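You operate a simulated robot arm through the tools that you are given. There is no shell and no other tool. Be economical: measure what you need, move in short steps, check, and stop when the job is done.

You run a simulated two-armed robot. Do the job below in one go: nothing can be reset, and whatever is moved stays where it is left.

Task
Bring the air up to 5 bar and reset heads 1-5.
Fine: turn the regulator knob; their switch goes off for the reset button and on again after it.

The check looks at the end state, three seconds after you hand in, the way a careful person would. Anything else that was tipped, shoved, dropped, spilled or broken makes it a failure.

Robot
Two 7-joint arms with two-finger parallel grippers on one trunk, on a base that drives. Base frame: it is fixed to the floor where the robot stands at the start and does not move with it; the origin is under the middle of the robot, x ahead of it, y to its left, z up. Readings come in cm, rad, newtons and seconds.
The left shoulder is at the start at [5, 15.8, 98.3], the right one opposite. With the tool pointing down near the work surface each hand reaches from about 10 to 56 cm from the robot's upright axis, wherever it stands, measured 20 degrees to its own side. Places, roughly: belt switch [90, -20, 120]; drain knob [70, 40, 100]; filter switch [90, -40, 120]; heads 1-5 switch [80, 0, 120]; heads 6-10 switch [80, -10, 120]; main air lever [70, 50, 120]; main switch [90, -30, 110]; regulator knob [80, 20, 130]; reset button [80, 0, 110]; size dial [90, -30, 140]; speed dial [90, -20, 140]; start button [80, 0, 110]; vent knob [80, 20, 110]; yarn dial [80, 0, 140]. Payload 3.91 kg a hand.
The TCP of each hand is the grasp point between the finger pads, 3 cm short of the fingertips. In the tool frame z runs along the fingers and y along their closing line. Largest opening 11 cm; finger width 2, thickness 1; the body of the gripper, 4.8 by 11.2 cm, starts 5.5 cm behind the TCP.
Orientation is that of the tool frame in the base frame, as a unit quaternion [x, y, z, w]. With the fingers straight down and closing along the base's y, the tool's x points along the base's -x, its y along +y and its z along -z.

Tools
- The arms move only by the tool send_rows. It takes "left_rows", "right_rows" or both (then of equal length, played together; a hand with none holds still); each is text: rows parted by semicolons, each of 7 numbers parted by spaces: the turn, a rotation vector about the tool's x, y, z in rad, then the shift along the tool's x, y, z in m, then the finger opening in m, from 0 to 0.11. In form: ax ay az dx dy dz jaw; .... A call has 1 to 10 rows; each row shifts and turns the commanded pose from where the row before left it, along the tool's axes as they then stand. Each row takes 0.2 s and may step no farther than 5 cm and 0.15 rad from the row before; otherwise, or with a gripper value out of range, the whole call is refused. Where a pose cannot be reached the arm comes as near as it can. A force on the tool above 40 N (or 10 N above the force at the start of the call, whichever is more), or a blocked arm, ends the call early, and 0.2 s more pass. Each finger travels about 15.3 cm/s and halts on what it meets, pressing with about 39 N; the grip force reading is that of the motor and also rises with nothing between the fingers. The clock runs only during rows and for 0.2 s after the last one: add rows that do not move to give the fingers time. The reply holds the time, the measured pose of the TCP, the force on the tool along the base axes, the opening and the grip force, in the units named above and with some noise, with the torque about the TCP (base axes, N m) and any sound that the robot's microphone picked up, and new pictures: "pictures" is both (left out), scene, wrist or none (wrist: the cameras of the hands that moved).
- Cameras (640 x 400 px; columns grow to the right, rows downward): "scene" is now at [11.57, 1.87, 115.92]; the picture's right is [0.16, -0.99, 0.00], its down [-0.19, -0.03, -0.98] and it looks along [0.97, 0.16, -0.19] (base axes); focal length 267 px, centre (320, 200). "left" rides on the left gripper at [7.2, -1.7, -10.3] in its tool frame; the picture's right is [0.23, 0.97, 0.00], its down [-0.76, 0.18, -0.62] and it looks along [-0.61, 0.14, 0.78] (tool axes); focal length 222 px, centre (320, 200). "right" rides on the right gripper at [7.2, 1.7, -10.3] in its tool frame; the picture's right is [-0.23, 0.97, 0.00], its down [-0.76, -0.18, -0.62] and it looks along [-0.61, -0.14, 0.78] (tool axes); focal length 222 px, centre (320, 200). There is no depth. A picture from a camera that has moved, and an enlarged one, comes with that camera's place and axes in the base frame and with its lens. The place of the scene camera against the robot may be out by one fixed shift of up to 2.5 cm in any direction.
- lift_body(by): slides the trunk up (or, below 0, down) by that many cm; the arms and the scene camera ride with it, the base frame stays. It gives what a move gives, with no picture.
- roll_base(legs): drives the robot by 1 to 6 legs, each [ahead, turn to the left] in cm and rad, along the robot's own axes; the way and the turn of a leg run together, so that a leg with both is an arc; at most 150 cm and 3.142 rad a leg. The arms and the cameras ride along, it lands a little off, and it stops where it bumps. It gives what a move gives, and a new picture of the scene camera.
- aim_head(pan, tilt): turns the head with the scene camera to pan (to the left, within 1.396 rad either way) and tilt (down, from -0.506 to 1.204), counted from straight ahead of the robot. It gives what a move gives, and a new picture of the scene camera.
- zoom(camera, box): a new picture of the part [left, top, right, bottom] of that camera's present view, enlarged. The clock stands still meanwhile.
- job_done(): hands the job in; it is judged then, once.

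Work in short steps. Places have to be worked out from the pictures, the camera data and where the tool is seen: move nearer, look again, correct. Check each grasp and each placing, and mend what went wrong. You have 120 turns and 260 pictures in all, those below and enlarged ones among them. Open the grippers and draw the arms clear of the work before you hand the job in, unless the task says otherwise; then end with one line.

The tools are called after ">>>" by a JSON object that holds its "fn" and its "kwargs". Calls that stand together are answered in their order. send_rows: Moves the arms, as the interface text tells. Its arguments: {"type":"object","properties":{"left_rows":{"type":"string"},"right_rows":{"type":"string"},"pictures":{"type":"string","enum":["both","scene","wrist","none"]}},"required":[]} The other tools are called the same way: lift_body (by) slides the trunk up or down; roll_base (legs) drives the base; aim_head (pan, tilt) turns the head that bears the scene camera; zoom (camera, box) takes an enlarged picture of a part of a camera's view; job_done () hands the job in.

At the start:

```text
t: 0.0
left_position: [45.4, 18.63, 99.87]
left_ee_rot: [-0.001, 1.0, 0.0, 0.0]
left_ft_force: [-0.6, -0.5, -0.7]
left_ft_torque: [0.02, 0.01, 0.02]
left_finger_gap: 11.0
left_gripper_force: 0.0
right_position: [42.34, -12.14, 99.97]
right_ee_rot: [0.0, 1.0, 0.0, 0.0]
right_ft_force: [-0.9, 1.4, 0.9]
right_ft_torque: [-0.02, -0.01, -0.01]
right_finger_gap: 10.98
right_gripper_force: 0.1
trunk travel left (down, up): [-22.5, 25.7]
robot x, y, heading: [-0.22, -0.07, 0.004]
head pan, tilt: [0.161, 0.195]
```

scene: 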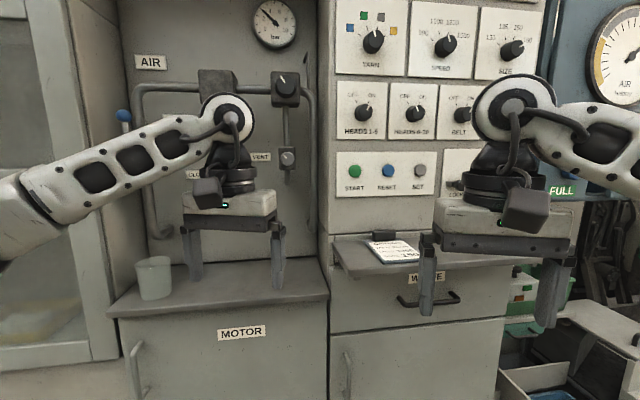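
right: 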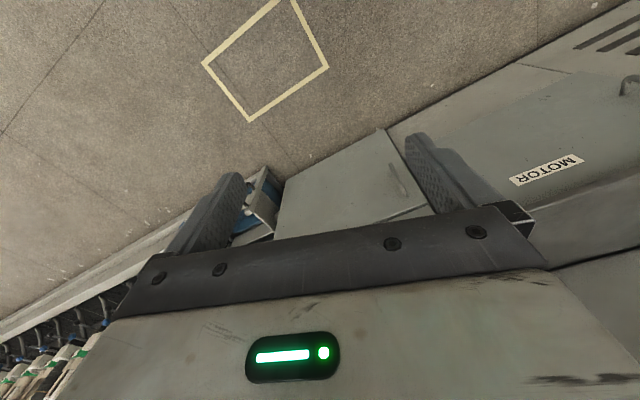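
left: 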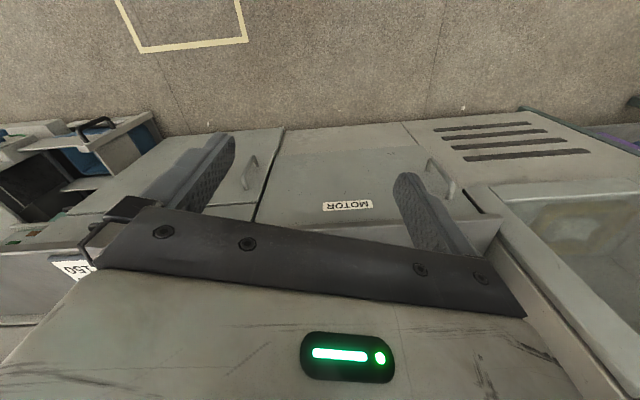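

I start by enlarging the panel parts to read the gauge, switches and notes.

>>> {"fn": "zoom", "kwargs": {"camera": "scene", "box": [100, 0, 330, 144]}}

>>> {"fn": "zoom", "kwargs": {"camera": "scene", "box": [320, 60, 544, 200]}}

>>> {"fn": "zoom", "kwargs": {"camera": "scene", "box": [330, 220, 458, 300]}}

```text
2.78 times, centred on (215, 72) of scene
camera zoom: at [11.57, 1.87, 115.92], right [0.16, -0.99, 0.0], down [-0.19, -0.03, -0.98], along [0.97, 0.16, -0.19], focal length 742 px, centre (612, 556)
```

zoom: 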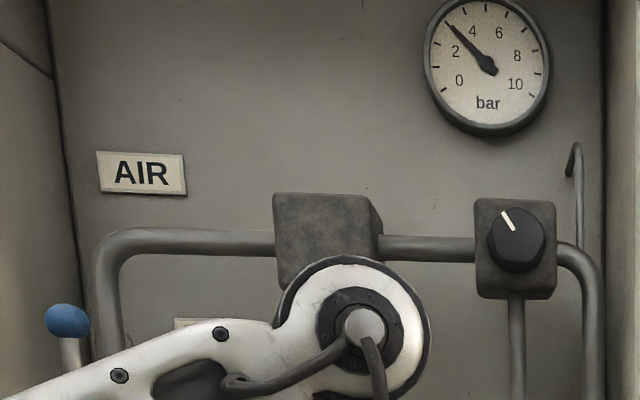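

```text
2.86 times, centred on (432, 130) of scene
camera zoom: at [11.57, 1.87, 115.92], right [0.16, -0.99, 0.0], down [-0.19, -0.03, -0.98], along [0.97, 0.16, -0.19], focal length 763 px, centre (0, 400)
```

zoom: 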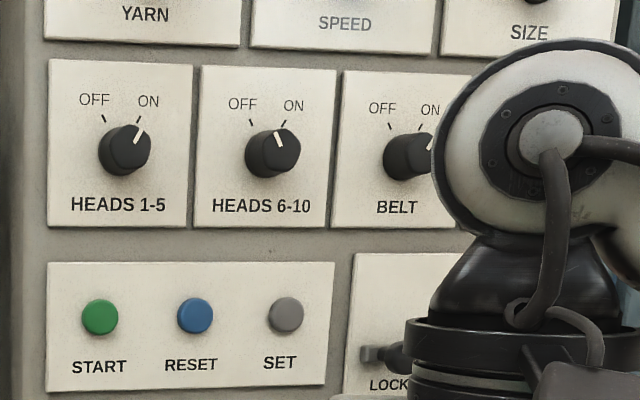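

```text
5.00 times, centred on (394, 260) of scene
camera zoom: at [11.57, 1.87, 115.92], right [0.16, -0.99, 0.0], down [-0.19, -0.03, -0.98], along [0.97, 0.16, -0.19], focal length 1336 px, centre (-50, -100)
```

zoom: 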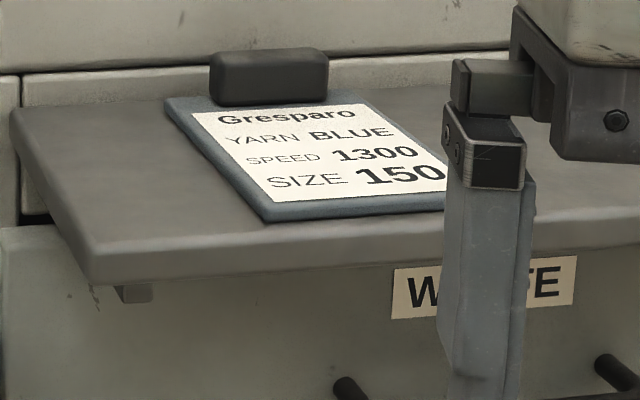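

The gauge reads about 3 bar, heads 1-5 is ON. I raise the left hand and swing it to point forward (at roughly [59, 18, 124]).

>>> {"fn": "send_rows", "kwargs": {"left_rows": "0 0 0 0 0 -0.05 0.06; 0 0 0 0 0 -0.05 0.06; 0 -0.14 0 -0.015 0 0 0.06; 0 -0.14 0 -0.015 0 0 0.06; 0 -0.14 0 -0.015 0 0 0.06; 0 -0.14 0 -0.015 0 0 0.06; 0 -0.14 0 -0.015 0 0 0.06; 0 -0.14 0 -0.015 0 0 0.06", "pictures": "none"}}

>>> {"fn": "send_rows", "kwargs": {"left_rows": "0 -0.14 0 -0.02 0 0 0.06; 0 -0.14 0 -0.02 0 0 0.06; 0 -0.14 0 -0.02 0 0 0.06; 0 -0.14 0 -0.02 0 0 0.06; 0 -0.14 0 -0.02 0 0 0.06; 0 0 0 0 0 0 0.06"}}

```text
t: 1.8
left_position: [53.57, 18.67, 113.02]
left_ee_rot: [0.0, 0.912, 0.0, 0.41]
left_ft_force: [-0.6, 0.2, -0.1]
left_ft_torque: [-0.03, -0.04, 0.02]
left_finger_gap: 6.0
left_gripper_force: 0.1
right_position: [42.48, -12.08, 99.98]
right_ee_rot: [0.001, 1.0, 0.0, 0.0]
right_ft_force: [-0.6, 0.6, 0.1]
right_ft_torque: [0.03, -0.02, -0.01]
right_finger_gap: 11.0
right_gripper_force: 0.1
trunk travel left (down, up): [-22.5, 25.7]
robot x, y, heading: [0.29, 0.15, -0.001]
head pan, tilt: [0.161, 0.195]
```

```text
t: 3.2
left_position: [57.83, 18.51, 121.91]
left_ee_rot: [0.0, 0.717, 0.0, 0.697]
left_ft_force: [0.1, 1.1, 0.2]
left_ft_torque: [-0.01, 0.01, -0.01]
left_finger_gap: 6.03
left_gripper_force: 0.1
right_position: [42.3, -12.05, 99.93]
right_ee_rot: [0.0, 1.0, 0.0, 0.0]
right_ft_force: [0.0, -0.4, -0.3]
right_ft_torque: [0.03, 0.02, 0.0]
right_finger_gap: 10.99
right_gripper_force: 0.1
trunk travel left (down, up): [-22.5, 25.7]
robot x, y, heading: [-0.06, 0.29, -0.002]
head pan, tilt: [0.161, 0.195]
camera scene: at [11.57, 1.87, 115.92], right [0.16, -0.99, 0.0], down [-0.19, -0.03, -0.98], along [0.97, 0.16, -0.19], focal length 267 px, centre (320, 200)
camera left: at [47.28, 16.92, 114.95], right [-0.01, 0.97, -0.23], down [-0.6, 0.18, 0.78], along [0.8, 0.14, 0.58], focal length 222 px, centre (320, 200)
```

scene: 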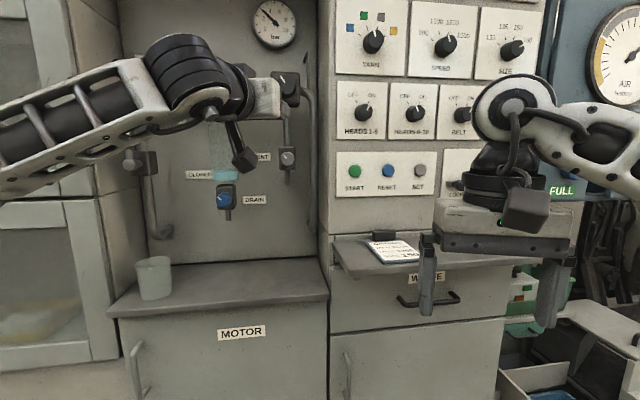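
left: 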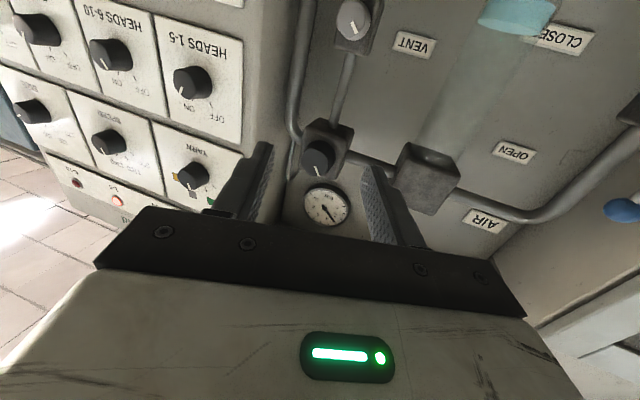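

The regulator knob sits around [80, 20.5, 130.5] in the wrist view. I level the hand, open to 8 cm and move up in front of it, keeping clear.

>>> {"fn": "send_rows", "kwargs": {"left_rows": "0 -0.028 0 -0.045 0.01 0 0.08; 0 0 0 -0.045 0.01 0.01 0.08; 0 0 0 0 0 0.04 0.08; 0 0 0 0 0 0.04 0.08; 0 0 0 0 0 0 0.08"}}

```text
t: 4.4
left_position: [66.83, 20.63, 130.81]
left_ee_rot: [0.0, 0.708, 0.0, 0.706]
left_ft_force: [0.8, -0.2, 0.0]
left_ft_torque: [0.01, 0.05, 0.02]
left_finger_gap: 8.0
left_gripper_force: 0.0
right_position: [42.37, -12.04, 99.94]
right_ee_rot: [0.0, 1.0, 0.0, -0.001]
right_ft_force: [0.1, -0.1, -0.6]
right_ft_torque: [0.01, 0.0, -0.02]
right_finger_gap: 11.04
right_gripper_force: 0.0
trunk travel left (down, up): [-22.5, 25.7]
robot x, y, heading: [0.17, 0.28, -0.001]
head pan, tilt: [0.161, 0.195]
camera scene: at [11.57, 1.87, 115.92], right [0.16, -0.99, 0.0], down [-0.19, -0.03, -0.98], along [0.97, 0.16, -0.19], focal length 267 px, centre (320, 200)
camera left: at [56.58, 19.08, 123.6], right [0.0, 0.97, -0.23], down [-0.62, 0.18, 0.76], along [0.78, 0.14, 0.6], focal length 222 px, centre (320, 200)
```

scene: 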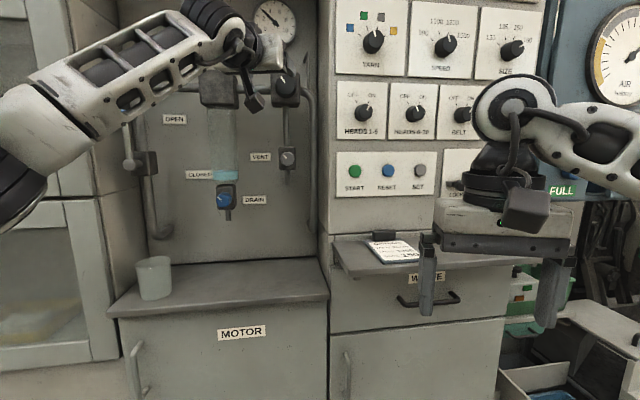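
left: 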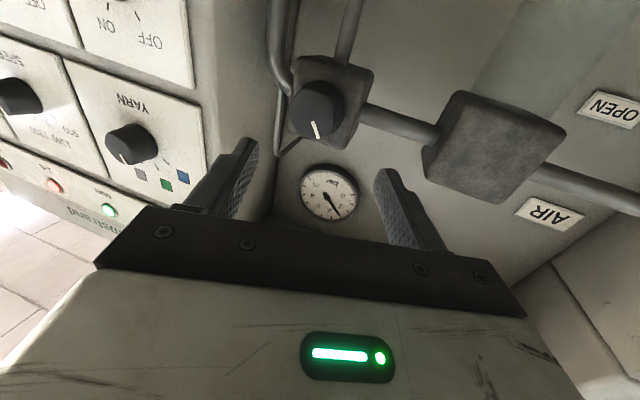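

Triangulated knob face: about [81, 20.3, 130.8], well aligned with the hand. I advance in steps to straddle the knob.

>>> {"fn": "send_rows", "kwargs": {"left_rows": "0 0 0 0 -0.003 0.03 0.08; 0 0 0 0 0 0.03 0.08; 0 0 0 0 0 0.03 0.08; 0 0 0 0 0 0.02 0.08; 0 0 0 0 0 0 0.08"}}

```text
t: 5.6
left_position: [72.83, 20.25, 130.47]
left_ee_rot: [0.001, 0.708, -0.001, 0.706]
left_ft_force: [1.0, 0.2, -0.4]
left_ft_torque: [0.01, -0.02, 0.0]
left_finger_gap: 8.01
left_gripper_force: 0.1
left hand out of reach, approached as far as the arm can: row 2, 3, 4
right_position: [42.4, -12.08, 99.96]
right_ee_rot: [0.0, 1.0, 0.0, 0.0]
right_ft_force: [0.9, -1.1, -0.1]
right_ft_torque: [0.02, 0.05, -0.01]
right_finger_gap: 10.99
right_gripper_force: 0.1
trunk travel left (down, up): [-22.5, 25.7]
robot x, y, heading: [-0.01, -0.03, 0.001]
head pan, tilt: [0.161, 0.195]
camera scene: at [11.57, 1.86, 115.92], right [0.16, -0.99, 0.0], down [-0.19, -0.03, -0.98], along [0.97, 0.16, -0.19], focal length 267 px, centre (320, 200)
camera left: at [62.56, 18.59, 123.28], right [0.0, 0.97, -0.23], down [-0.62, 0.18, 0.76], along [0.78, 0.14, 0.6], focal length 222 px, centre (320, 200)
```

scene: 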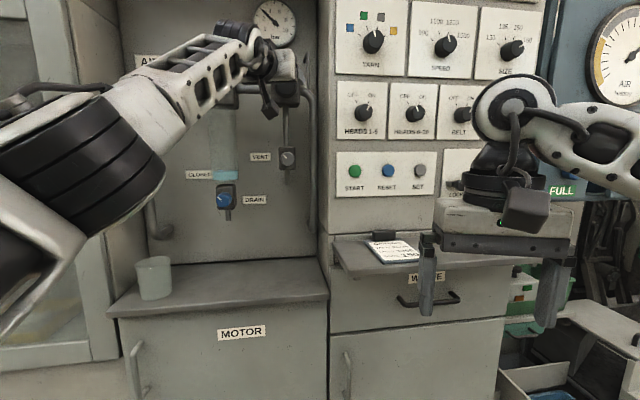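
left: 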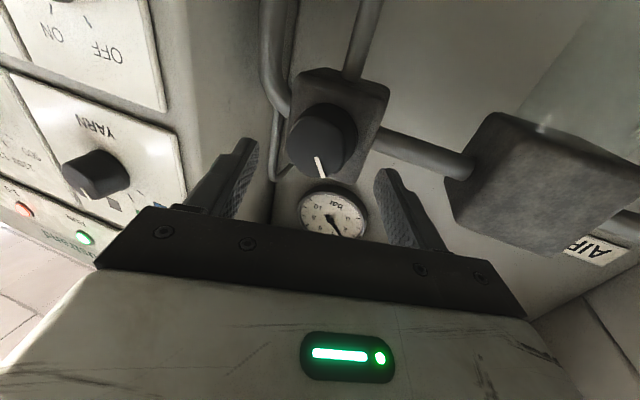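

The arm is stretched out. I draw the hand back, then raise the trunk and drive a bit closer.

>>> {"fn": "send_rows", "kwargs": {"left_rows": "0 0 0 0 0 -0.04 0.08; 0 0 0 0 0 -0.05 0.08; 0 0 0 0 0 -0.05 0.08; 0 0 0 0 0 -0.05 0.08; 0 0 0 0 0 0 0.08", "pictures": "none"}}

>>> {"fn": "lift_body", "kwargs": {"by": 12}}

>>> {"fn": "roll_base", "kwargs": {"legs": [[14, 0]]}}

```text
t: 6.8
left_position: [54.06, 20.2, 130.59]
left_ee_rot: [0.0, 0.707, 0.0, 0.707]
left_ft_force: [-0.7, 0.2, -0.5]
left_ft_torque: [0.0, 0.0, -0.03]
left_finger_gap: 7.99
left_gripper_force: 0.1
right_position: [42.33, -12.06, 100.05]
right_ee_rot: [0.0, 1.0, -0.001, 0.0]
right_ft_force: [0.6, -0.5, -0.1]
right_ft_torque: [0.01, -0.01, 0.01]
right_finger_gap: 11.0
right_gripper_force: 0.0
trunk travel left (down, up): [-22.5, 25.7]
robot x, y, heading: [-0.08, -0.07, -0.004]
head pan, tilt: [0.161, 0.195]
```

```text
t: 8.3
left_position: [53.94, 20.31, 142.69]
left_ee_rot: [0.0, 0.708, 0.0, 0.706]
left_ft_force: [-0.1, -0.2, -0.2]
left_ft_torque: [0.0, 0.01, -0.02]
left_finger_gap: 7.98
left_gripper_force: 0.1
right_position: [42.38, -12.11, 111.91]
right_ee_rot: [-0.001, 1.0, 0.001, 0.0]
right_ft_force: [-0.1, 0.3, 0.7]
right_ft_torque: [-0.02, 0.01, -0.01]
right_finger_gap: 11.0
right_gripper_force: 0.1
trunk travel left (down, up): [-34.5, 13.7]
robot x, y, heading: [0.0, 0.13, 0.001]
head pan, tilt: [0.161, 0.195]
```

```text
t: 9.6
left_position: [67.95, 20.13, 142.63]
left_ee_rot: [0.0, 0.708, 0.0, 0.706]
left_ft_force: [-0.1, -0.1, -0.3]
left_ft_torque: [0.03, 0.0, 0.01]
left_finger_gap: 8.0
left_gripper_force: 0.2
right_position: [56.32, -12.05, 111.98]
right_ee_rot: [0.001, 1.0, 0.0, 0.0]
right_ft_force: [-0.1, 0.0, 0.5]
right_ft_torque: [0.02, 0.02, 0.02]
right_finger_gap: 11.01
right_gripper_force: 0.0
trunk travel left (down, up): [-34.5, 13.7]
robot x, y, heading: [13.77, 0.28, -0.002]
head pan, tilt: [0.161, 0.195]
camera scene: at [25.52, 1.86, 127.91], right [0.16, -0.99, 0.0], down [-0.19, -0.03, -0.98], along [0.97, 0.16, -0.19], focal length 267 px, centre (320, 200)
```

scene: 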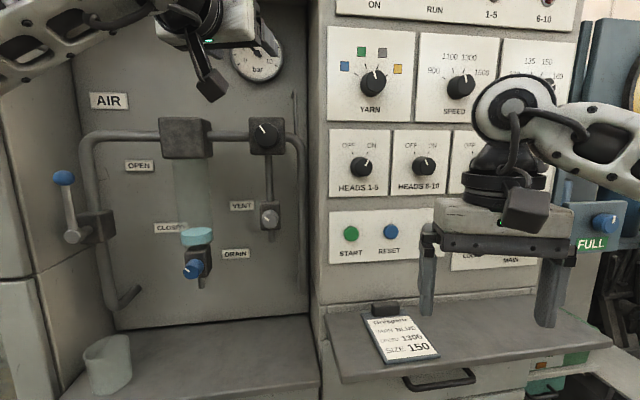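

Now I lower the left hand to z 130.8, staying at x 68, and check alignment.

>>> {"fn": "send_rows", "kwargs": {"left_rows": "0 0 0 0.04 0 0 0.08; 0 0 0 0.04 0 0 0.08; 0 0 0 0.039 0 0 0.08; 0 0 0 0 0 0.03 0.08; 0 0 0 0 0 0 0.08"}}

>>> {"fn": "aim_head", "kwargs": {"pan": 0.25, "tilt": 0.0}}

```text
t: 10.8
left_position: [70.6, 20.38, 130.73]
left_ee_rot: [0.0, 0.709, 0.0, 0.705]
left_ft_force: [-0.1, 0.0, 0.8]
left_ft_torque: [0.03, -0.01, 0.01]
left_finger_gap: 8.0
left_gripper_force: 0.0
right_position: [56.19, -12.03, 112.01]
right_ee_rot: [0.001, 1.0, 0.0, 0.0]
right_ft_force: [0.3, -0.4, -0.7]
right_ft_torque: [0.02, 0.03, 0.0]
right_finger_gap: 11.02
right_gripper_force: 0.1
trunk travel left (down, up): [-34.5, 13.7]
robot x, y, heading: [13.75, -0.17, -0.001]
head pan, tilt: [0.161, 0.195]
camera scene: at [25.43, 1.87, 127.92], right [0.16, -0.99, 0.0], down [-0.19, -0.03, -0.98], along [0.97, 0.16, -0.19], focal length 267 px, centre (320, 200)
camera left: at [60.27, 18.64, 123.41], right [0.0, 0.97, -0.23], down [-0.62, 0.18, 0.76], along [0.78, 0.14, 0.6], focal length 222 px, centre (320, 200)
```

scene: 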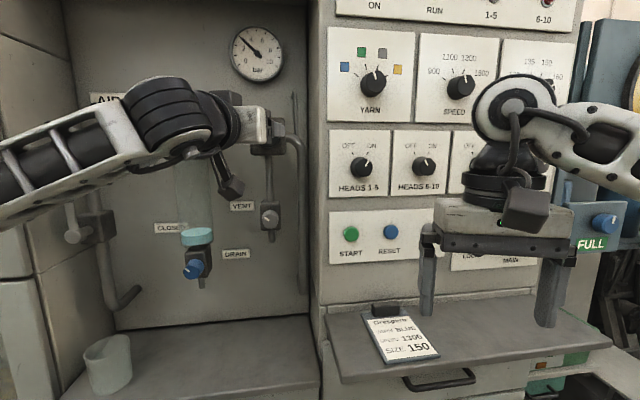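
left: 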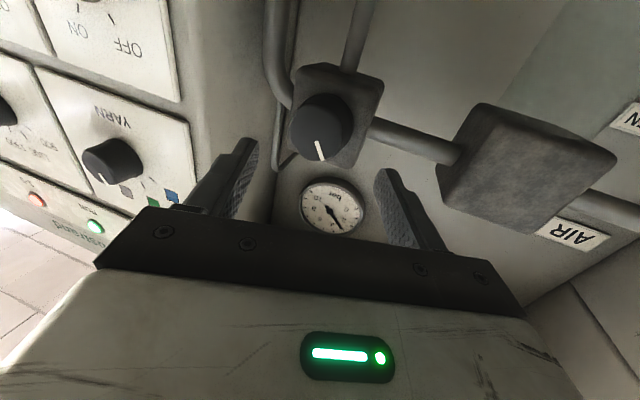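

```text
t: 11.6
left_position: [70.68, 20.1, 130.63]
left_ee_rot: [0.0, 0.708, 0.0, 0.706]
left_ft_force: [0.6, 0.2, 0.2]
left_ft_torque: [-0.02, 0.02, 0.0]
left_finger_gap: 8.03
left_gripper_force: 0.2
right_position: [56.35, -12.17, 112.01]
right_ee_rot: [0.001, 1.0, 0.0, 0.001]
right_ft_force: [-0.1, 0.5, 0.8]
right_ft_torque: [-0.03, -0.02, 0.01]
right_finger_gap: 11.0
right_gripper_force: 0.1
trunk travel left (down, up): [-34.5, 13.7]
robot x, y, heading: [13.62, -0.16, 0.0]
head pan, tilt: [0.25, 0.0]
camera scene: at [24.98, 2.59, 129.7], right [0.25, -0.97, 0.0], down [0.0, 0.0, -1.0], along [0.97, 0.25, 0.0], focal length 267 px, centre (320, 200)
```

scene: 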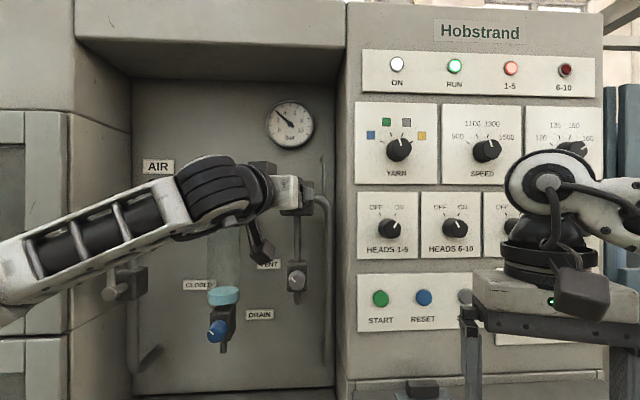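

Lamp 1-5 is lit red. Knob alignment still holds (~[81, 20.2, 131]), so I advance slowly 7 cm.

>>> {"fn": "send_rows", "kwargs": {"left_rows": "0 0 0 -0.003 0 0.03 0.08; 0 0 0 0 0 0.025 0.08; 0 0 0 0 0 0.015 0.08; 0 0 0 0 0 0 0.08"}}

```text
t: 12.6
left_position: [77.58, 20.63, 131.16]
left_ee_rot: [-0.002, 0.707, 0.002, 0.707]
left_ft_force: [-18.1, 6.8, -0.4]
left_ft_torque: [0.03, 0.18, 1.02]
left_finger_gap: 8.34
left_gripper_force: 3.4
right_position: [56.06, -12.1, 112.07]
right_ee_rot: [0.001, 1.0, -0.001, 0.002]
right_ft_force: [0.7, 0.0, 0.3]
right_ft_torque: [0.02, 0.0, 0.02]
right_finger_gap: 11.0
right_gripper_force: 0.2
trunk travel left (down, up): [-34.5, 13.7]
robot x, y, heading: [13.67, -0.02, -0.002]
head pan, tilt: [0.25, 0.0]
camera scene: at [24.67, 2.73, 129.74], right [0.25, -0.97, 0.0], down [0.0, 0.0, -1.0], along [0.97, 0.25, 0.0], focal length 267 px, centre (320, 200)
camera left: at [67.18, 18.85, 123.91], right [0.0, 0.97, -0.23], down [-0.62, 0.18, 0.76], along [0.78, 0.15, 0.61], focal length 222 px, centre (320, 200)
```

scene: 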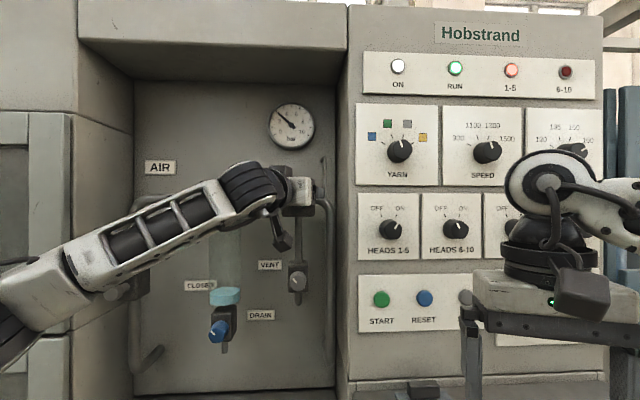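
left: 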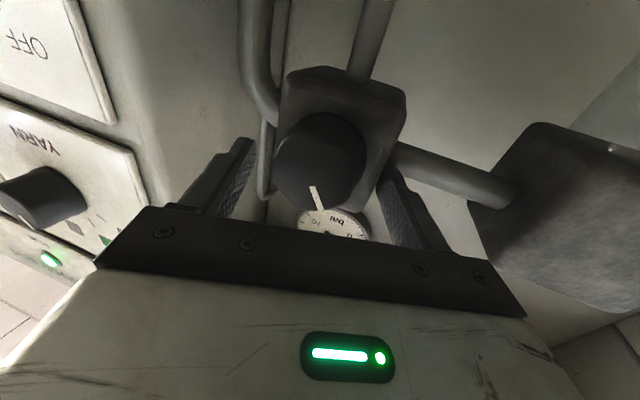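

The +y fingertip is touching the block behind the knob; the knob is already between the fingers. I back off 0.8 cm, drop 0.4 cm and close gently.

>>> {"fn": "send_rows", "kwargs": {"left_rows": "0 0 0 0.004 0 -0.008 0.08; 0 0 0 0 0 0 0.065; 0 0 0 0 0 0 0.055; 0 0 0 0 0 0 0.045; 0 0 0 0 0 0 0.04; 0 0 0 0 0 0 0.04"}}

```text
t: 14.0
left_position: [77.19, 21.1, 130.48]
left_ee_rot: [-0.006, 0.708, 0.003, 0.706]
left_ft_force: [4.4, 21.4, 7.6]
left_ft_torque: [0.21, -0.25, 1.13]
left_finger_gap: 6.93
left_gripper_force: 29.5
right_position: [56.35, -11.79, 112.13]
right_ee_rot: [0.0, 1.0, -0.001, 0.0]
right_ft_force: [0.7, -1.0, 0.7]
right_ft_torque: [-0.02, -0.01, -0.05]
right_finger_gap: 11.0
right_gripper_force: 0.0
trunk travel left (down, up): [-34.5, 13.7]
robot x, y, heading: [13.86, -0.27, -0.002]
head pan, tilt: [0.25, 0.0]
camera scene: at [24.97, 2.94, 129.7], right [0.25, -0.97, 0.0], down [0.0, 0.0, -1.0], along [0.97, 0.25, 0.0], focal length 267 px, centre (320, 200)
camera left: at [66.8, 19.27, 123.34], right [-0.01, 0.97, -0.23], down [-0.62, 0.17, 0.76], along [0.78, 0.15, 0.6], focal length 222 px, centre (320, 200)
```

scene: 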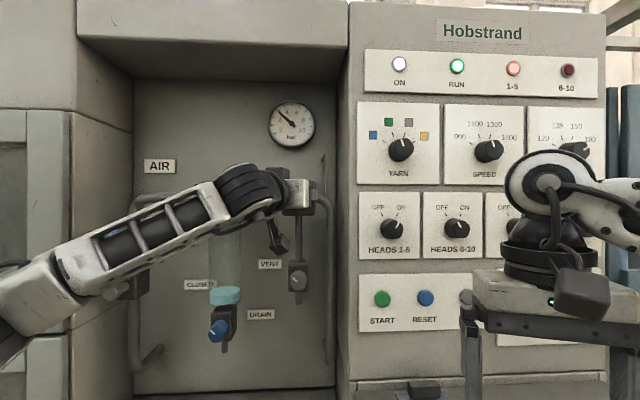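
left: 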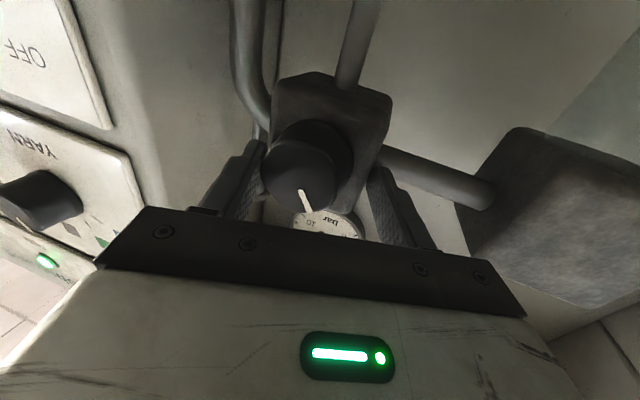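

Only the -y finger meets the knob and shoves the hand +y, so the knob's axis is nearer y 19.9. I reopen, shift the hand -y by about 0.5 cm and close again.

>>> {"fn": "send_rows", "kwargs": {"left_rows": "0 0 0 0 0 0 0.08; 0 0 0 0 -0.005 0 0.08; 0 0 0 0 0 0 0.065; 0 0 0 0 0 0 0.055; 0 0 0 0 0 0 0.05; 0 0 0 0 0 0 0.045"}}

```text
t: 15.4
left_position: [77.15, 21.04, 130.52]
left_ee_rot: [-0.01, 0.709, 0.005, 0.706]
left_ft_force: [0.1, 29.8, 4.8]
left_ft_torque: [0.3, -0.16, 1.25]
left_finger_gap: 6.89
left_gripper_force: 24.2
right_position: [56.18, -11.72, 111.99]
right_ee_rot: [0.0, 1.0, -0.002, 0.0]
right_ft_force: [-0.3, 0.4, -0.6]
right_ft_torque: [-0.02, 0.01, 0.0]
right_finger_gap: 11.0
right_gripper_force: 0.1
trunk travel left (down, up): [-34.5, 13.7]
robot x, y, heading: [14.17, -0.25, 0.004]
head pan, tilt: [0.25, 0.0]
camera scene: at [24.93, 3.07, 129.71], right [0.25, -0.97, 0.0], down [0.0, 0.0, -1.0], along [0.97, 0.25, 0.0], focal length 267 px, centre (320, 200)
camera left: at [66.78, 19.13, 123.34], right [-0.02, 0.97, -0.23], down [-0.62, 0.17, 0.76], along [0.78, 0.16, 0.6], focal length 222 px, centre (320, 200)
```

scene: 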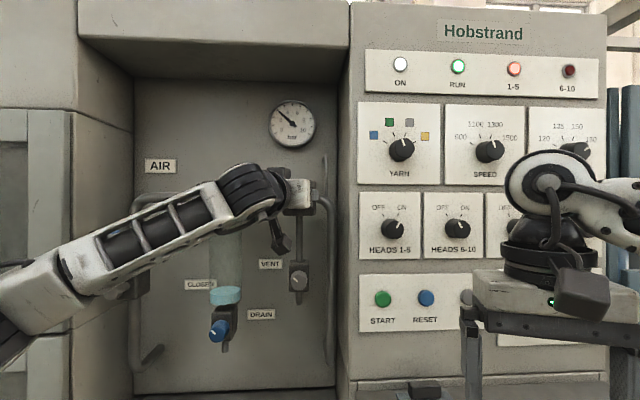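
left: 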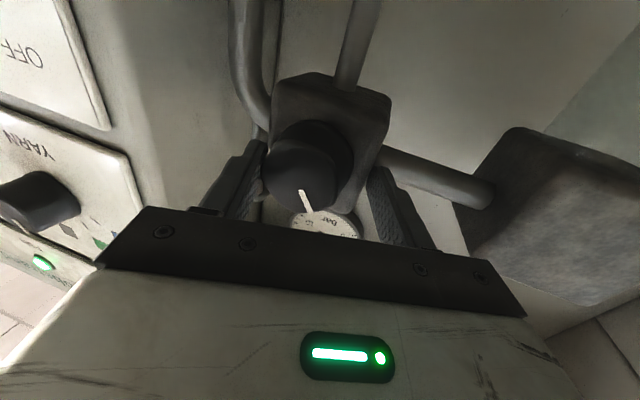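

The fingers are clamping the 6.9 cm block behind the knob, not the knob. I open, recentre to the block's y and back off 2 cm, then look closely.

>>> {"fn": "send_rows", "kwargs": {"left_rows": "0 0 0 0 0.012 0 0.055; 0 0 0 0 0 0 0.085; 0 0 0 0 0 -0.01 0.085; 0 0 0 0 -0.008 -0.02 0.085; 0 0 0 0 0 0 0.085", "pictures": "none"}}

>>> {"fn": "zoom", "kwargs": {"camera": "left", "box": [220, 60, 420, 185]}}

>>> {"fn": "zoom", "kwargs": {"camera": "scene", "box": [240, 80, 368, 200]}}

```text
t: 16.6
left_position: [73.99, 20.0, 130.57]
left_ee_rot: [0.0, 0.708, 0.0, 0.706]
left_ft_force: [-0.3, 0.1, -0.4]
left_ft_torque: [0.01, 0.01, 0.0]
left_finger_gap: 8.47
left_gripper_force: 0.1
right_position: [56.21, -12.24, 111.98]
right_ee_rot: [0.001, 1.0, -0.001, -0.001]
right_ft_force: [-0.5, -0.2, -0.5]
right_ft_torque: [-0.01, 0.02, 0.01]
right_finger_gap: 11.01
right_gripper_force: 0.0
trunk travel left (down, up): [-34.5, 13.7]
robot x, y, heading: [13.77, 0.08, 0.006]
head pan, tilt: [0.25, 0.0]
```

```text
3.20 times, centred on (320, 122) of left
camera zoom: at [63.58, 18.46, 123.36], right [0.0, 0.97, -0.23], down [-0.62, 0.18, 0.76], along [0.78, 0.14, 0.6], focal length 711 px, centre (320, 448)
```

zoom: 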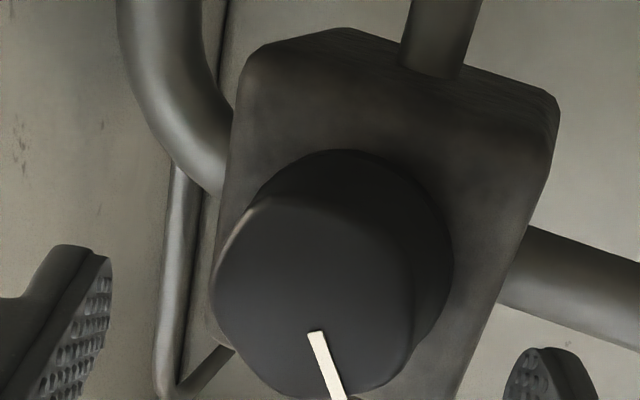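

```text
3.33 times, centred on (304, 140) of scene
camera zoom: at [24.98, 2.6, 129.71], right [0.25, -0.97, 0.0], down [0.0, 0.0, -1.0], along [0.97, 0.25, 0.0], focal length 891 px, centre (373, 400)
```

zoom: 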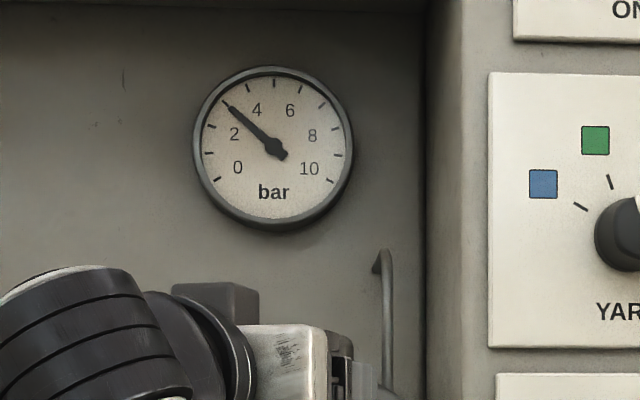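

Pointer parallax puts the knob face at about x 76, axis near y 19.9, z 129.8; the block starts around x 79. I go to tips at x 78.4 and close.

>>> {"fn": "send_rows", "kwargs": {"left_rows": "0 0 0 0.007 0 0.014 0.08; 0 0 0 0 0 0 0.06; 0 0 0 0 0 0 0.05; 0 0 0 0 0 0 0.043; 0 0 0 0 0 0 0.04", "pictures": "wrist"}}

```text
t: 17.8
left_position: [75.35, 20.18, 129.86]
left_ee_rot: [-0.001, 0.708, 0.001, 0.706]
left_ft_force: [-2.4, -0.3, -1.0]
left_ft_torque: [0.07, -0.12, 0.78]
left_finger_gap: 5.08
left_gripper_force: 45.3
right_position: [56.17, -12.13, 111.94]
right_ee_rot: [0.001, 1.0, 0.0, 0.0]
right_ft_force: [-0.2, 0.7, -0.5]
right_ft_torque: [-0.02, 0.0, -0.01]
right_finger_gap: 10.99
right_gripper_force: 0.1
trunk travel left (down, up): [-34.5, 13.7]
robot x, y, heading: [14.27, 0.11, 0.002]
head pan, tilt: [0.25, 0.0]
camera left: at [65.0, 18.52, 122.68], right [0.0, 0.97, -0.23], down [-0.62, 0.18, 0.76], along [0.78, 0.14, 0.6], focal length 222 px, centre (320, 200)
```

left: 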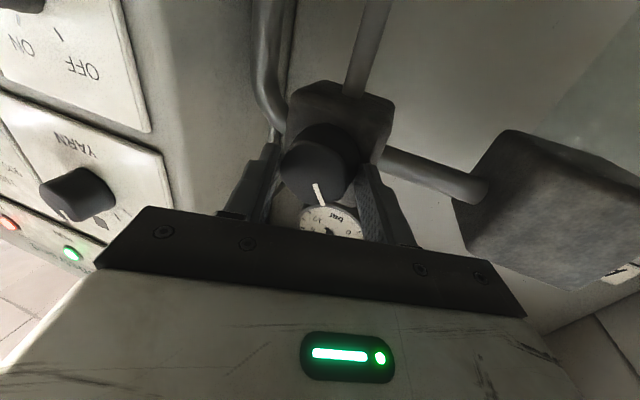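

A good grip: 5.1 cm wide, 45 N, hardly any side force. I turn clockwise 0.3 rad and read the gauge.

>>> {"fn": "send_rows", "kwargs": {"left_rows": "0 0 0.1 0 0 0 0.04; 0 0 0.1 0 0 0 0.04; 0 0 0.1 0 0 0 0.04; 0 0 0 0 0 0 0.04", "pictures": "wrist"}}

>>> {"fn": "zoom", "kwargs": {"camera": "scene", "box": [240, 80, 368, 200]}}

```text
t: 18.8
left_position: [75.34, 20.11, 129.95]
left_ee_rot: [0.106, 0.7, 0.106, 0.699]
left_ft_force: [-6.2, 0.5, 0.7]
left_ft_torque: [-0.28, 0.83, 1.09]
left_finger_gap: 4.99
left_gripper_force: 45.2
right_position: [56.21, -12.22, 111.95]
right_ee_rot: [0.001, 1.0, 0.0, 0.001]
right_ft_force: [0.6, 0.0, 0.1]
right_ft_torque: [0.02, 0.03, 0.0]
right_finger_gap: 11.02
right_gripper_force: 0.1
trunk travel left (down, up): [-34.5, 13.7]
robot x, y, heading: [14.12, 0.28, 0.0]
head pan, tilt: [0.25, 0.0]
camera left: at [64.89, 20.72, 122.57], right [0.0, 1.0, 0.07], down [-0.62, -0.06, 0.78], along [0.78, -0.04, 0.62], focal length 222 px, centre (320, 200)
```

left: 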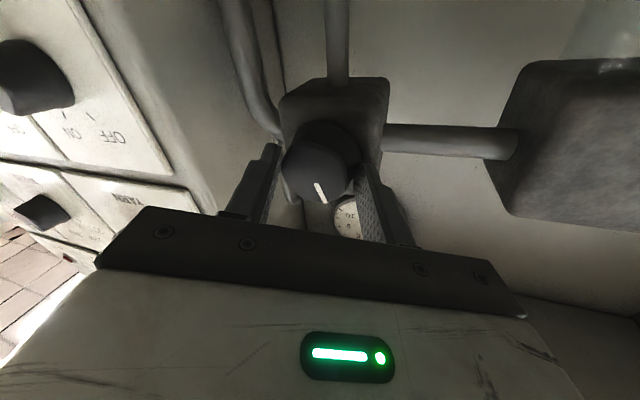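

```text
3.33 times, centred on (304, 140) of scene
camera zoom: at [24.87, 2.61, 129.72], right [0.25, -0.97, 0.0], down [0.0, 0.0, -1.0], along [0.97, 0.25, 0.0], focal length 891 px, centre (373, 400)
```

zoom: 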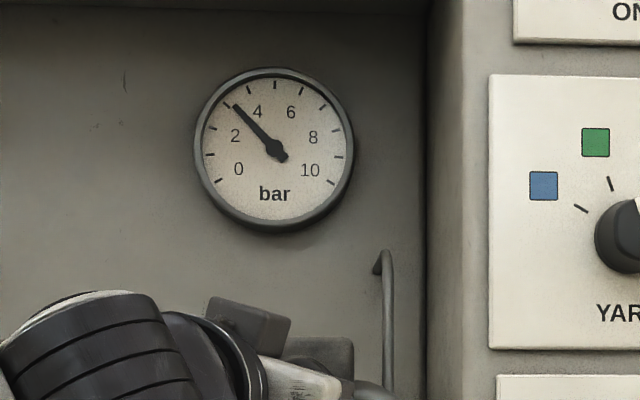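

The gauge has risen slightly to about 3.3. I keep turning clockwise, another 0.6 rad.

>>> {"fn": "send_rows", "kwargs": {"left_rows": "0 0 0.1 0 0 0 0.03; 0 0 0.1 0 0 0 0.03; 0 0 0.1 0 0 0 0.03; 0 0 0.1 0 0 0 0.03; 0 0 0.1 0 0 0 0.03; 0 0 0.1 0 0 0 0.03; 0 0 0 0 0 0 0.03", "pictures": "wrist"}}

>>> {"fn": "zoom", "kwargs": {"camera": "scene", "box": [240, 80, 368, 200]}}

```text
t: 20.4
left_position: [75.19, 20.08, 129.97]
left_ee_rot: [0.308, 0.637, 0.309, 0.636]
left_ft_force: [-19.8, -1.8, -5.3]
left_ft_torque: [0.05, -0.01, 1.0]
left_finger_gap: 4.76
left_gripper_force: 44.8
right_position: [56.17, -12.16, 112.15]
right_ee_rot: [0.001, 1.0, 0.001, 0.002]
right_ft_force: [0.3, 0.4, -0.1]
right_ft_torque: [0.0, 0.0, -0.01]
right_finger_gap: 11.02
right_gripper_force: 0.1
trunk travel left (down, up): [-34.5, 13.7]
robot x, y, heading: [13.9, 0.08, 0.002]
head pan, tilt: [0.25, 0.0]
camera left: at [64.8, 24.76, 124.2], right [0.0, 0.78, 0.62], down [-0.62, -0.49, 0.61], along [0.78, -0.39, 0.49], focal length 222 px, centre (320, 200)
```

left: 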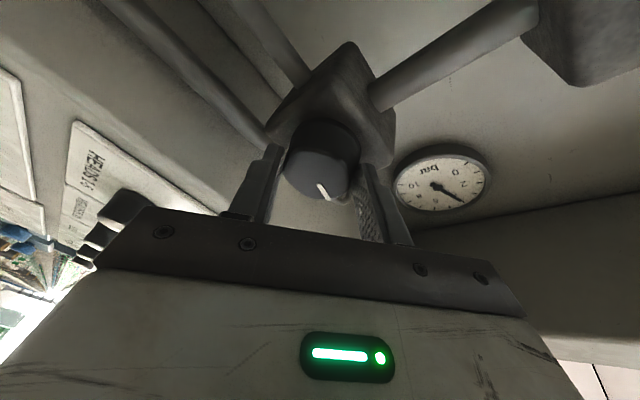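

```text
3.33 times, centred on (304, 140) of scene
camera zoom: at [24.69, 2.59, 129.74], right [0.25, -0.97, 0.0], down [0.0, 0.0, -1.0], along [0.97, 0.25, 0.0], focal length 891 px, centre (373, 400)
```

zoom: 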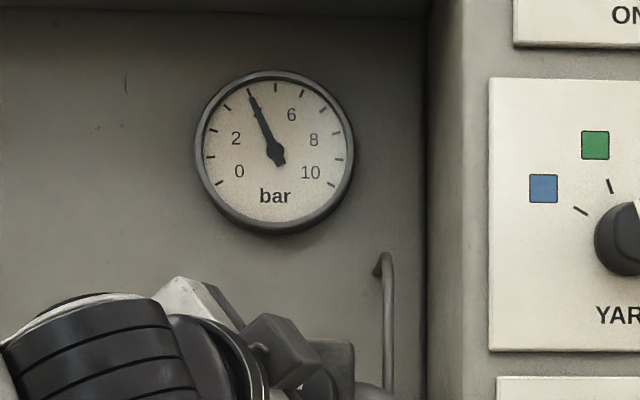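

Gauge about 4.0; the knob follows. Another 0.5 rad.

>>> {"fn": "send_rows", "kwargs": {"left_rows": "0 0 0.1 0 0 0 0.03; 0 0 0.1 0 0 0 0.03; 0 0 0.1 0 0 0 0.03; 0 0 0.1 0 0 0 0.03; 0 0 0.1 0 0 0 0.03; 0 0 0 0 0 0 0.03", "pictures": "wrist"}}

>>> {"fn": "zoom", "kwargs": {"camera": "scene", "box": [240, 80, 368, 200]}}

```text
t: 21.8
left_position: [75.28, 20.19, 130.05]
left_ee_rot: [0.457, 0.54, 0.456, 0.54]
left_ft_force: [-8.4, 0.2, 1.9]
left_ft_torque: [-0.07, 0.28, 0.3]
left_finger_gap: 4.52
left_gripper_force: 45.2
right_position: [56.16, -12.19, 112.14]
right_ee_rot: [0.001, 1.0, 0.0, 0.001]
right_ft_force: [-0.5, -0.3, -0.4]
right_ft_torque: [0.04, 0.01, 0.01]
right_finger_gap: 11.01
right_gripper_force: 0.0
trunk travel left (down, up): [-34.5, 13.7]
robot x, y, heading: [13.88, 0.09, 0.0]
head pan, tilt: [0.25, 0.0]
camera left: at [64.96, 26.98, 127.12], right [0.0, 0.39, 0.92], down [-0.62, -0.72, 0.3], along [0.78, -0.57, 0.24], focal length 222 px, centre (320, 200)
```

left: 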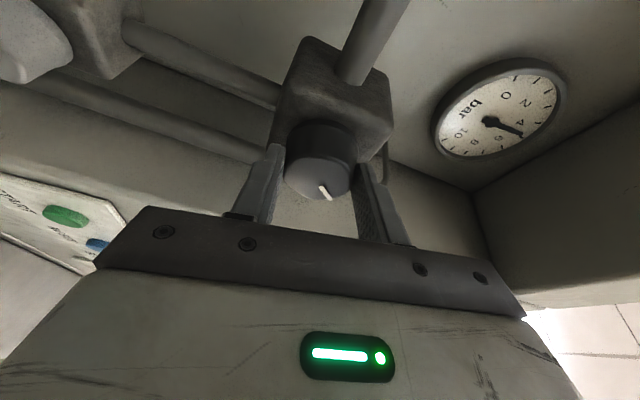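

```text
3.33 times, centred on (304, 140) of scene
camera zoom: at [24.83, 2.59, 129.74], right [0.25, -0.97, 0.0], down [0.0, 0.0, -1.0], along [0.97, 0.25, 0.0], focal length 891 px, centre (373, 400)
```

zoom: 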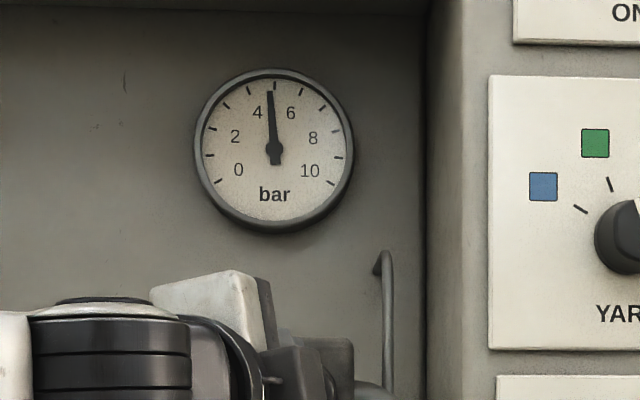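

Gauge about 4.8. A small 0.12 rad more.

>>> {"fn": "send_rows", "kwargs": {"left_rows": "0 0 0.06 0 0 0 0.03; 0 0 0.06 0 0 0 0.03; 0 0 0 0 0 0 0.03; 0 0 0 0 0 0 0.03; 0 0 0 0 0 0 0.03", "pictures": "none"}}

>>> {"fn": "zoom", "kwargs": {"camera": "scene", "box": [254, 90, 334, 150]}}

```text
t: 23.0
left_position: [75.33, 20.14, 130.0]
left_ee_rot: [0.487, 0.512, 0.489, 0.512]
left_ft_force: [-0.1, 0.6, 7.1]
left_ft_torque: [-0.03, -0.16, -0.01]
left_finger_gap: 4.49
left_gripper_force: 45.2
right_position: [56.17, -12.11, 112.02]
right_ee_rot: [0.001, 1.0, 0.0, 0.0]
right_ft_force: [0.2, 0.4, -0.1]
right_ft_torque: [0.0, -0.01, -0.03]
right_finger_gap: 11.0
right_gripper_force: 0.1
trunk travel left (down, up): [-34.5, 13.7]
robot x, y, heading: [13.71, -0.14, 0.002]
head pan, tilt: [0.25, 0.0]
```

```text
6.67 times, centred on (294, 120) of scene
camera zoom: at [24.9, 2.58, 129.72], right [0.25, -0.97, 0.0], down [0.0, 0.0, -1.0], along [0.97, 0.25, 0.0], focal length 1781 px, centre (493, 733)
```

zoom: 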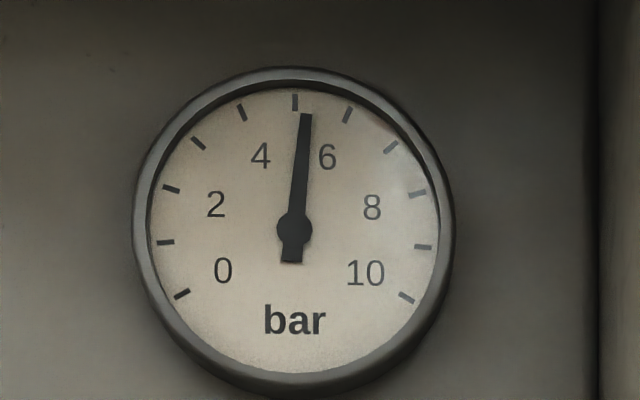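

It overshot to about 5.2 (the knob had been lagging). I turn back 0.08 rad and see whether the pressure follows.

>>> {"fn": "send_rows", "kwargs": {"left_rows": "0 0 -0.04 0 0 0 0.03; 0 0 -0.04 0 0 0 0.03; 0 0 0 0 0 0 0.03; 0 0 0 0 0 0 0.03; 0 0 0 0 0 0 0.03", "pictures": "none"}}

>>> {"fn": "zoom", "kwargs": {"camera": "scene", "box": [254, 90, 334, 150]}}

```text
t: 24.2
left_position: [75.3, 20.0, 130.11]
left_ee_rot: [0.467, 0.531, 0.467, 0.532]
left_ft_force: [-1.7, 1.5, 9.2]
left_ft_torque: [0.07, -0.56, -0.68]
left_finger_gap: 4.53
left_gripper_force: 45.0
right_position: [56.12, -12.14, 112.06]
right_ee_rot: [0.0, 1.0, 0.0, 0.001]
right_ft_force: [-0.4, -0.8, 0.2]
right_ft_torque: [0.0, -0.01, 0.01]
right_finger_gap: 11.0
right_gripper_force: 0.1
trunk travel left (down, up): [-34.5, 13.7]
robot x, y, heading: [13.64, -0.42, 0.0]
head pan, tilt: [0.25, 0.0]
```

```text
6.67 times, centred on (294, 120) of scene
camera zoom: at [24.83, 2.58, 129.73], right [0.25, -0.97, 0.0], down [0.0, 0.0, -1.0], along [0.97, 0.25, 0.0], focal length 1781 px, centre (493, 733)
```

zoom: 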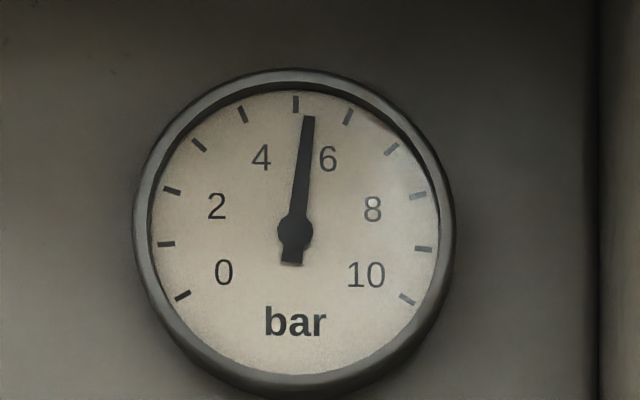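

Not falling yet (5.3); perhaps slack or a non-relieving regulator. I turn back another 0.12 rad.

>>> {"fn": "send_rows", "kwargs": {"left_rows": "0 0 -0.06 0 0 0 0.03; 0 0 -0.06 0 0 0 0.03; 0 0 0 0 0 0 0.03; 0 0 0 0 0 0 0.03; 0 0 0 0 0 0 0.03", "pictures": "wrist"}}

>>> {"fn": "zoom", "kwargs": {"camera": "scene", "box": [254, 90, 334, 150]}}

```text
t: 25.4
left_position: [75.2, 20.09, 130.06]
left_ee_rot: [0.433, 0.559, 0.433, 0.559]
left_ft_force: [-5.7, 1.6, 6.2]
left_ft_torque: [0.34, -1.24, 0.01]
left_finger_gap: 4.59
left_gripper_force: 45.0
right_position: [56.11, -12.21, 112.1]
right_ee_rot: [0.001, 1.0, 0.0, 0.002]
right_ft_force: [0.7, 0.1, -0.9]
right_ft_torque: [0.03, 0.02, -0.02]
right_finger_gap: 11.0
right_gripper_force: 0.2
trunk travel left (down, up): [-34.5, 13.7]
robot x, y, heading: [13.9, -0.22, 0.001]
head pan, tilt: [0.25, 0.0]
camera left: at [64.87, 26.69, 126.59], right [0.0, 0.46, 0.89], down [-0.62, -0.69, 0.36], along [0.78, -0.55, 0.29], focal length 222 px, centre (320, 200)
```

left: 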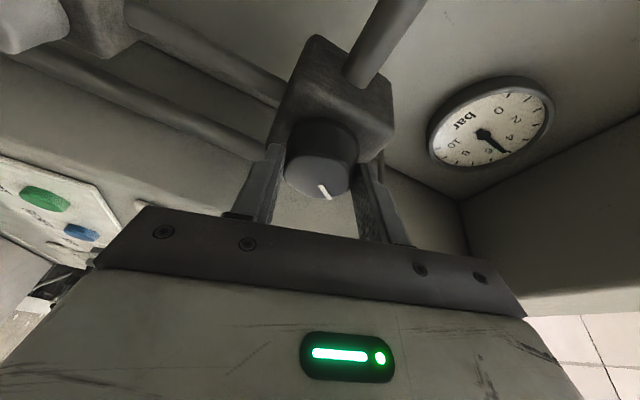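

```text
6.67 times, centred on (294, 120) of scene
camera zoom: at [24.78, 2.59, 129.74], right [0.25, -0.97, 0.0], down [0.0, 0.0, -1.0], along [0.97, 0.25, 0.0], focal length 1781 px, centre (493, 733)
```

zoom: 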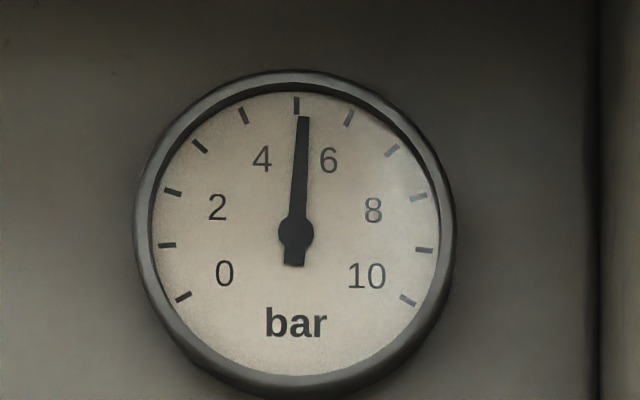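

It follows back: about 5.16. I nudge 0.05 rad more and wait for it to settle.

>>> {"fn": "send_rows", "kwargs": {"left_rows": "0 0 -0.05 0 0 0 0.03; 0 0 0 0 0 0 0.03; 0 0 0 0 0 0 0.03; 0 0 0 0 0 0 0.03; 0 0 0 0 0 0 0.03; 0 0 0 0 0 0 0.03", "pictures": "none"}}

>>> {"fn": "zoom", "kwargs": {"camera": "scene", "box": [254, 90, 334, 150]}}

```text
t: 26.8
left_position: [75.28, 20.07, 130.0]
left_ee_rot: [0.419, 0.57, 0.419, 0.569]
left_ft_force: [-6.3, 0.6, 7.9]
left_ft_torque: [0.26, -0.91, 0.09]
left_finger_gap: 4.59
left_gripper_force: 45.4
right_position: [56.13, -12.19, 112.15]
right_ee_rot: [0.001, 1.0, 0.001, 0.0]
right_ft_force: [-0.2, -0.6, 0.0]
right_ft_torque: [-0.01, 0.04, 0.02]
right_finger_gap: 11.01
right_gripper_force: 0.1
trunk travel left (down, up): [-34.5, 13.7]
robot x, y, heading: [14.08, 0.16, 0.0]
head pan, tilt: [0.25, 0.0]
```

```text
6.67 times, centred on (294, 120) of scene
camera zoom: at [24.77, 2.56, 129.74], right [0.25, -0.97, 0.0], down [0.0, 0.0, -1.0], along [0.97, 0.25, 0.0], focal length 1781 px, centre (493, 733)
```

zoom: 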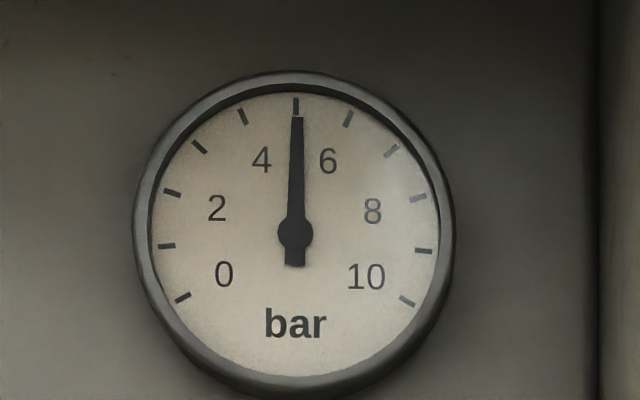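

Now right about 5.0. I wait a little to see whether it is settled before releasing.

>>> {"fn": "send_rows", "kwargs": {"left_rows": "0 0 0 0 0 0 0.03; 0 0 0 0 0 0 0.03; 0 0 0 0 0 0 0.03; 0 0 0 0 0 0 0.03; 0 0 0 0 0 0 0.03; 0 0 0 0 0 0 0.03", "pictures": "none"}}

>>> {"fn": "zoom", "kwargs": {"camera": "scene", "box": [254, 90, 334, 150]}}

```text
t: 28.2
left_position: [75.15, 20.11, 130.05]
left_ee_rot: [0.419, 0.57, 0.42, 0.569]
left_ft_force: [-5.6, -0.4, 8.4]
left_ft_torque: [0.25, -1.03, 0.32]
left_finger_gap: 4.58
left_gripper_force: 45.2
right_position: [56.1, -12.13, 112.07]
right_ee_rot: [0.001, 1.0, 0.0, 0.001]
right_ft_force: [0.5, -0.7, -0.3]
right_ft_torque: [0.02, -0.01, 0.02]
right_finger_gap: 11.02
right_gripper_force: 0.0
trunk travel left (down, up): [-34.5, 13.7]
robot x, y, heading: [13.99, 0.08, -0.001]
head pan, tilt: [0.25, 0.0]
```

```text
6.67 times, centred on (294, 120) of scene
camera zoom: at [24.77, 2.56, 129.74], right [0.25, -0.97, 0.0], down [0.0, 0.0, -1.0], along [0.97, 0.25, 0.0], focal length 1781 px, centre (493, 733)
```

zoom: 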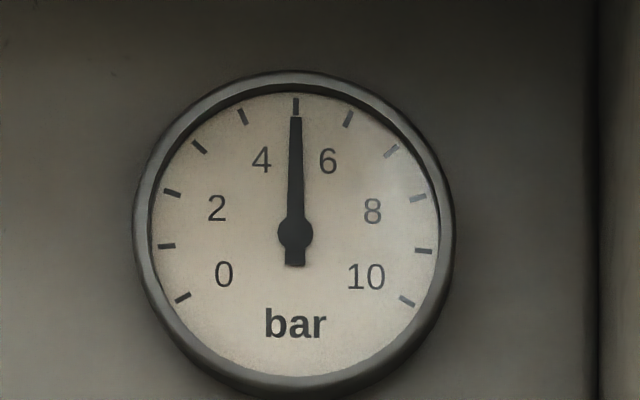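

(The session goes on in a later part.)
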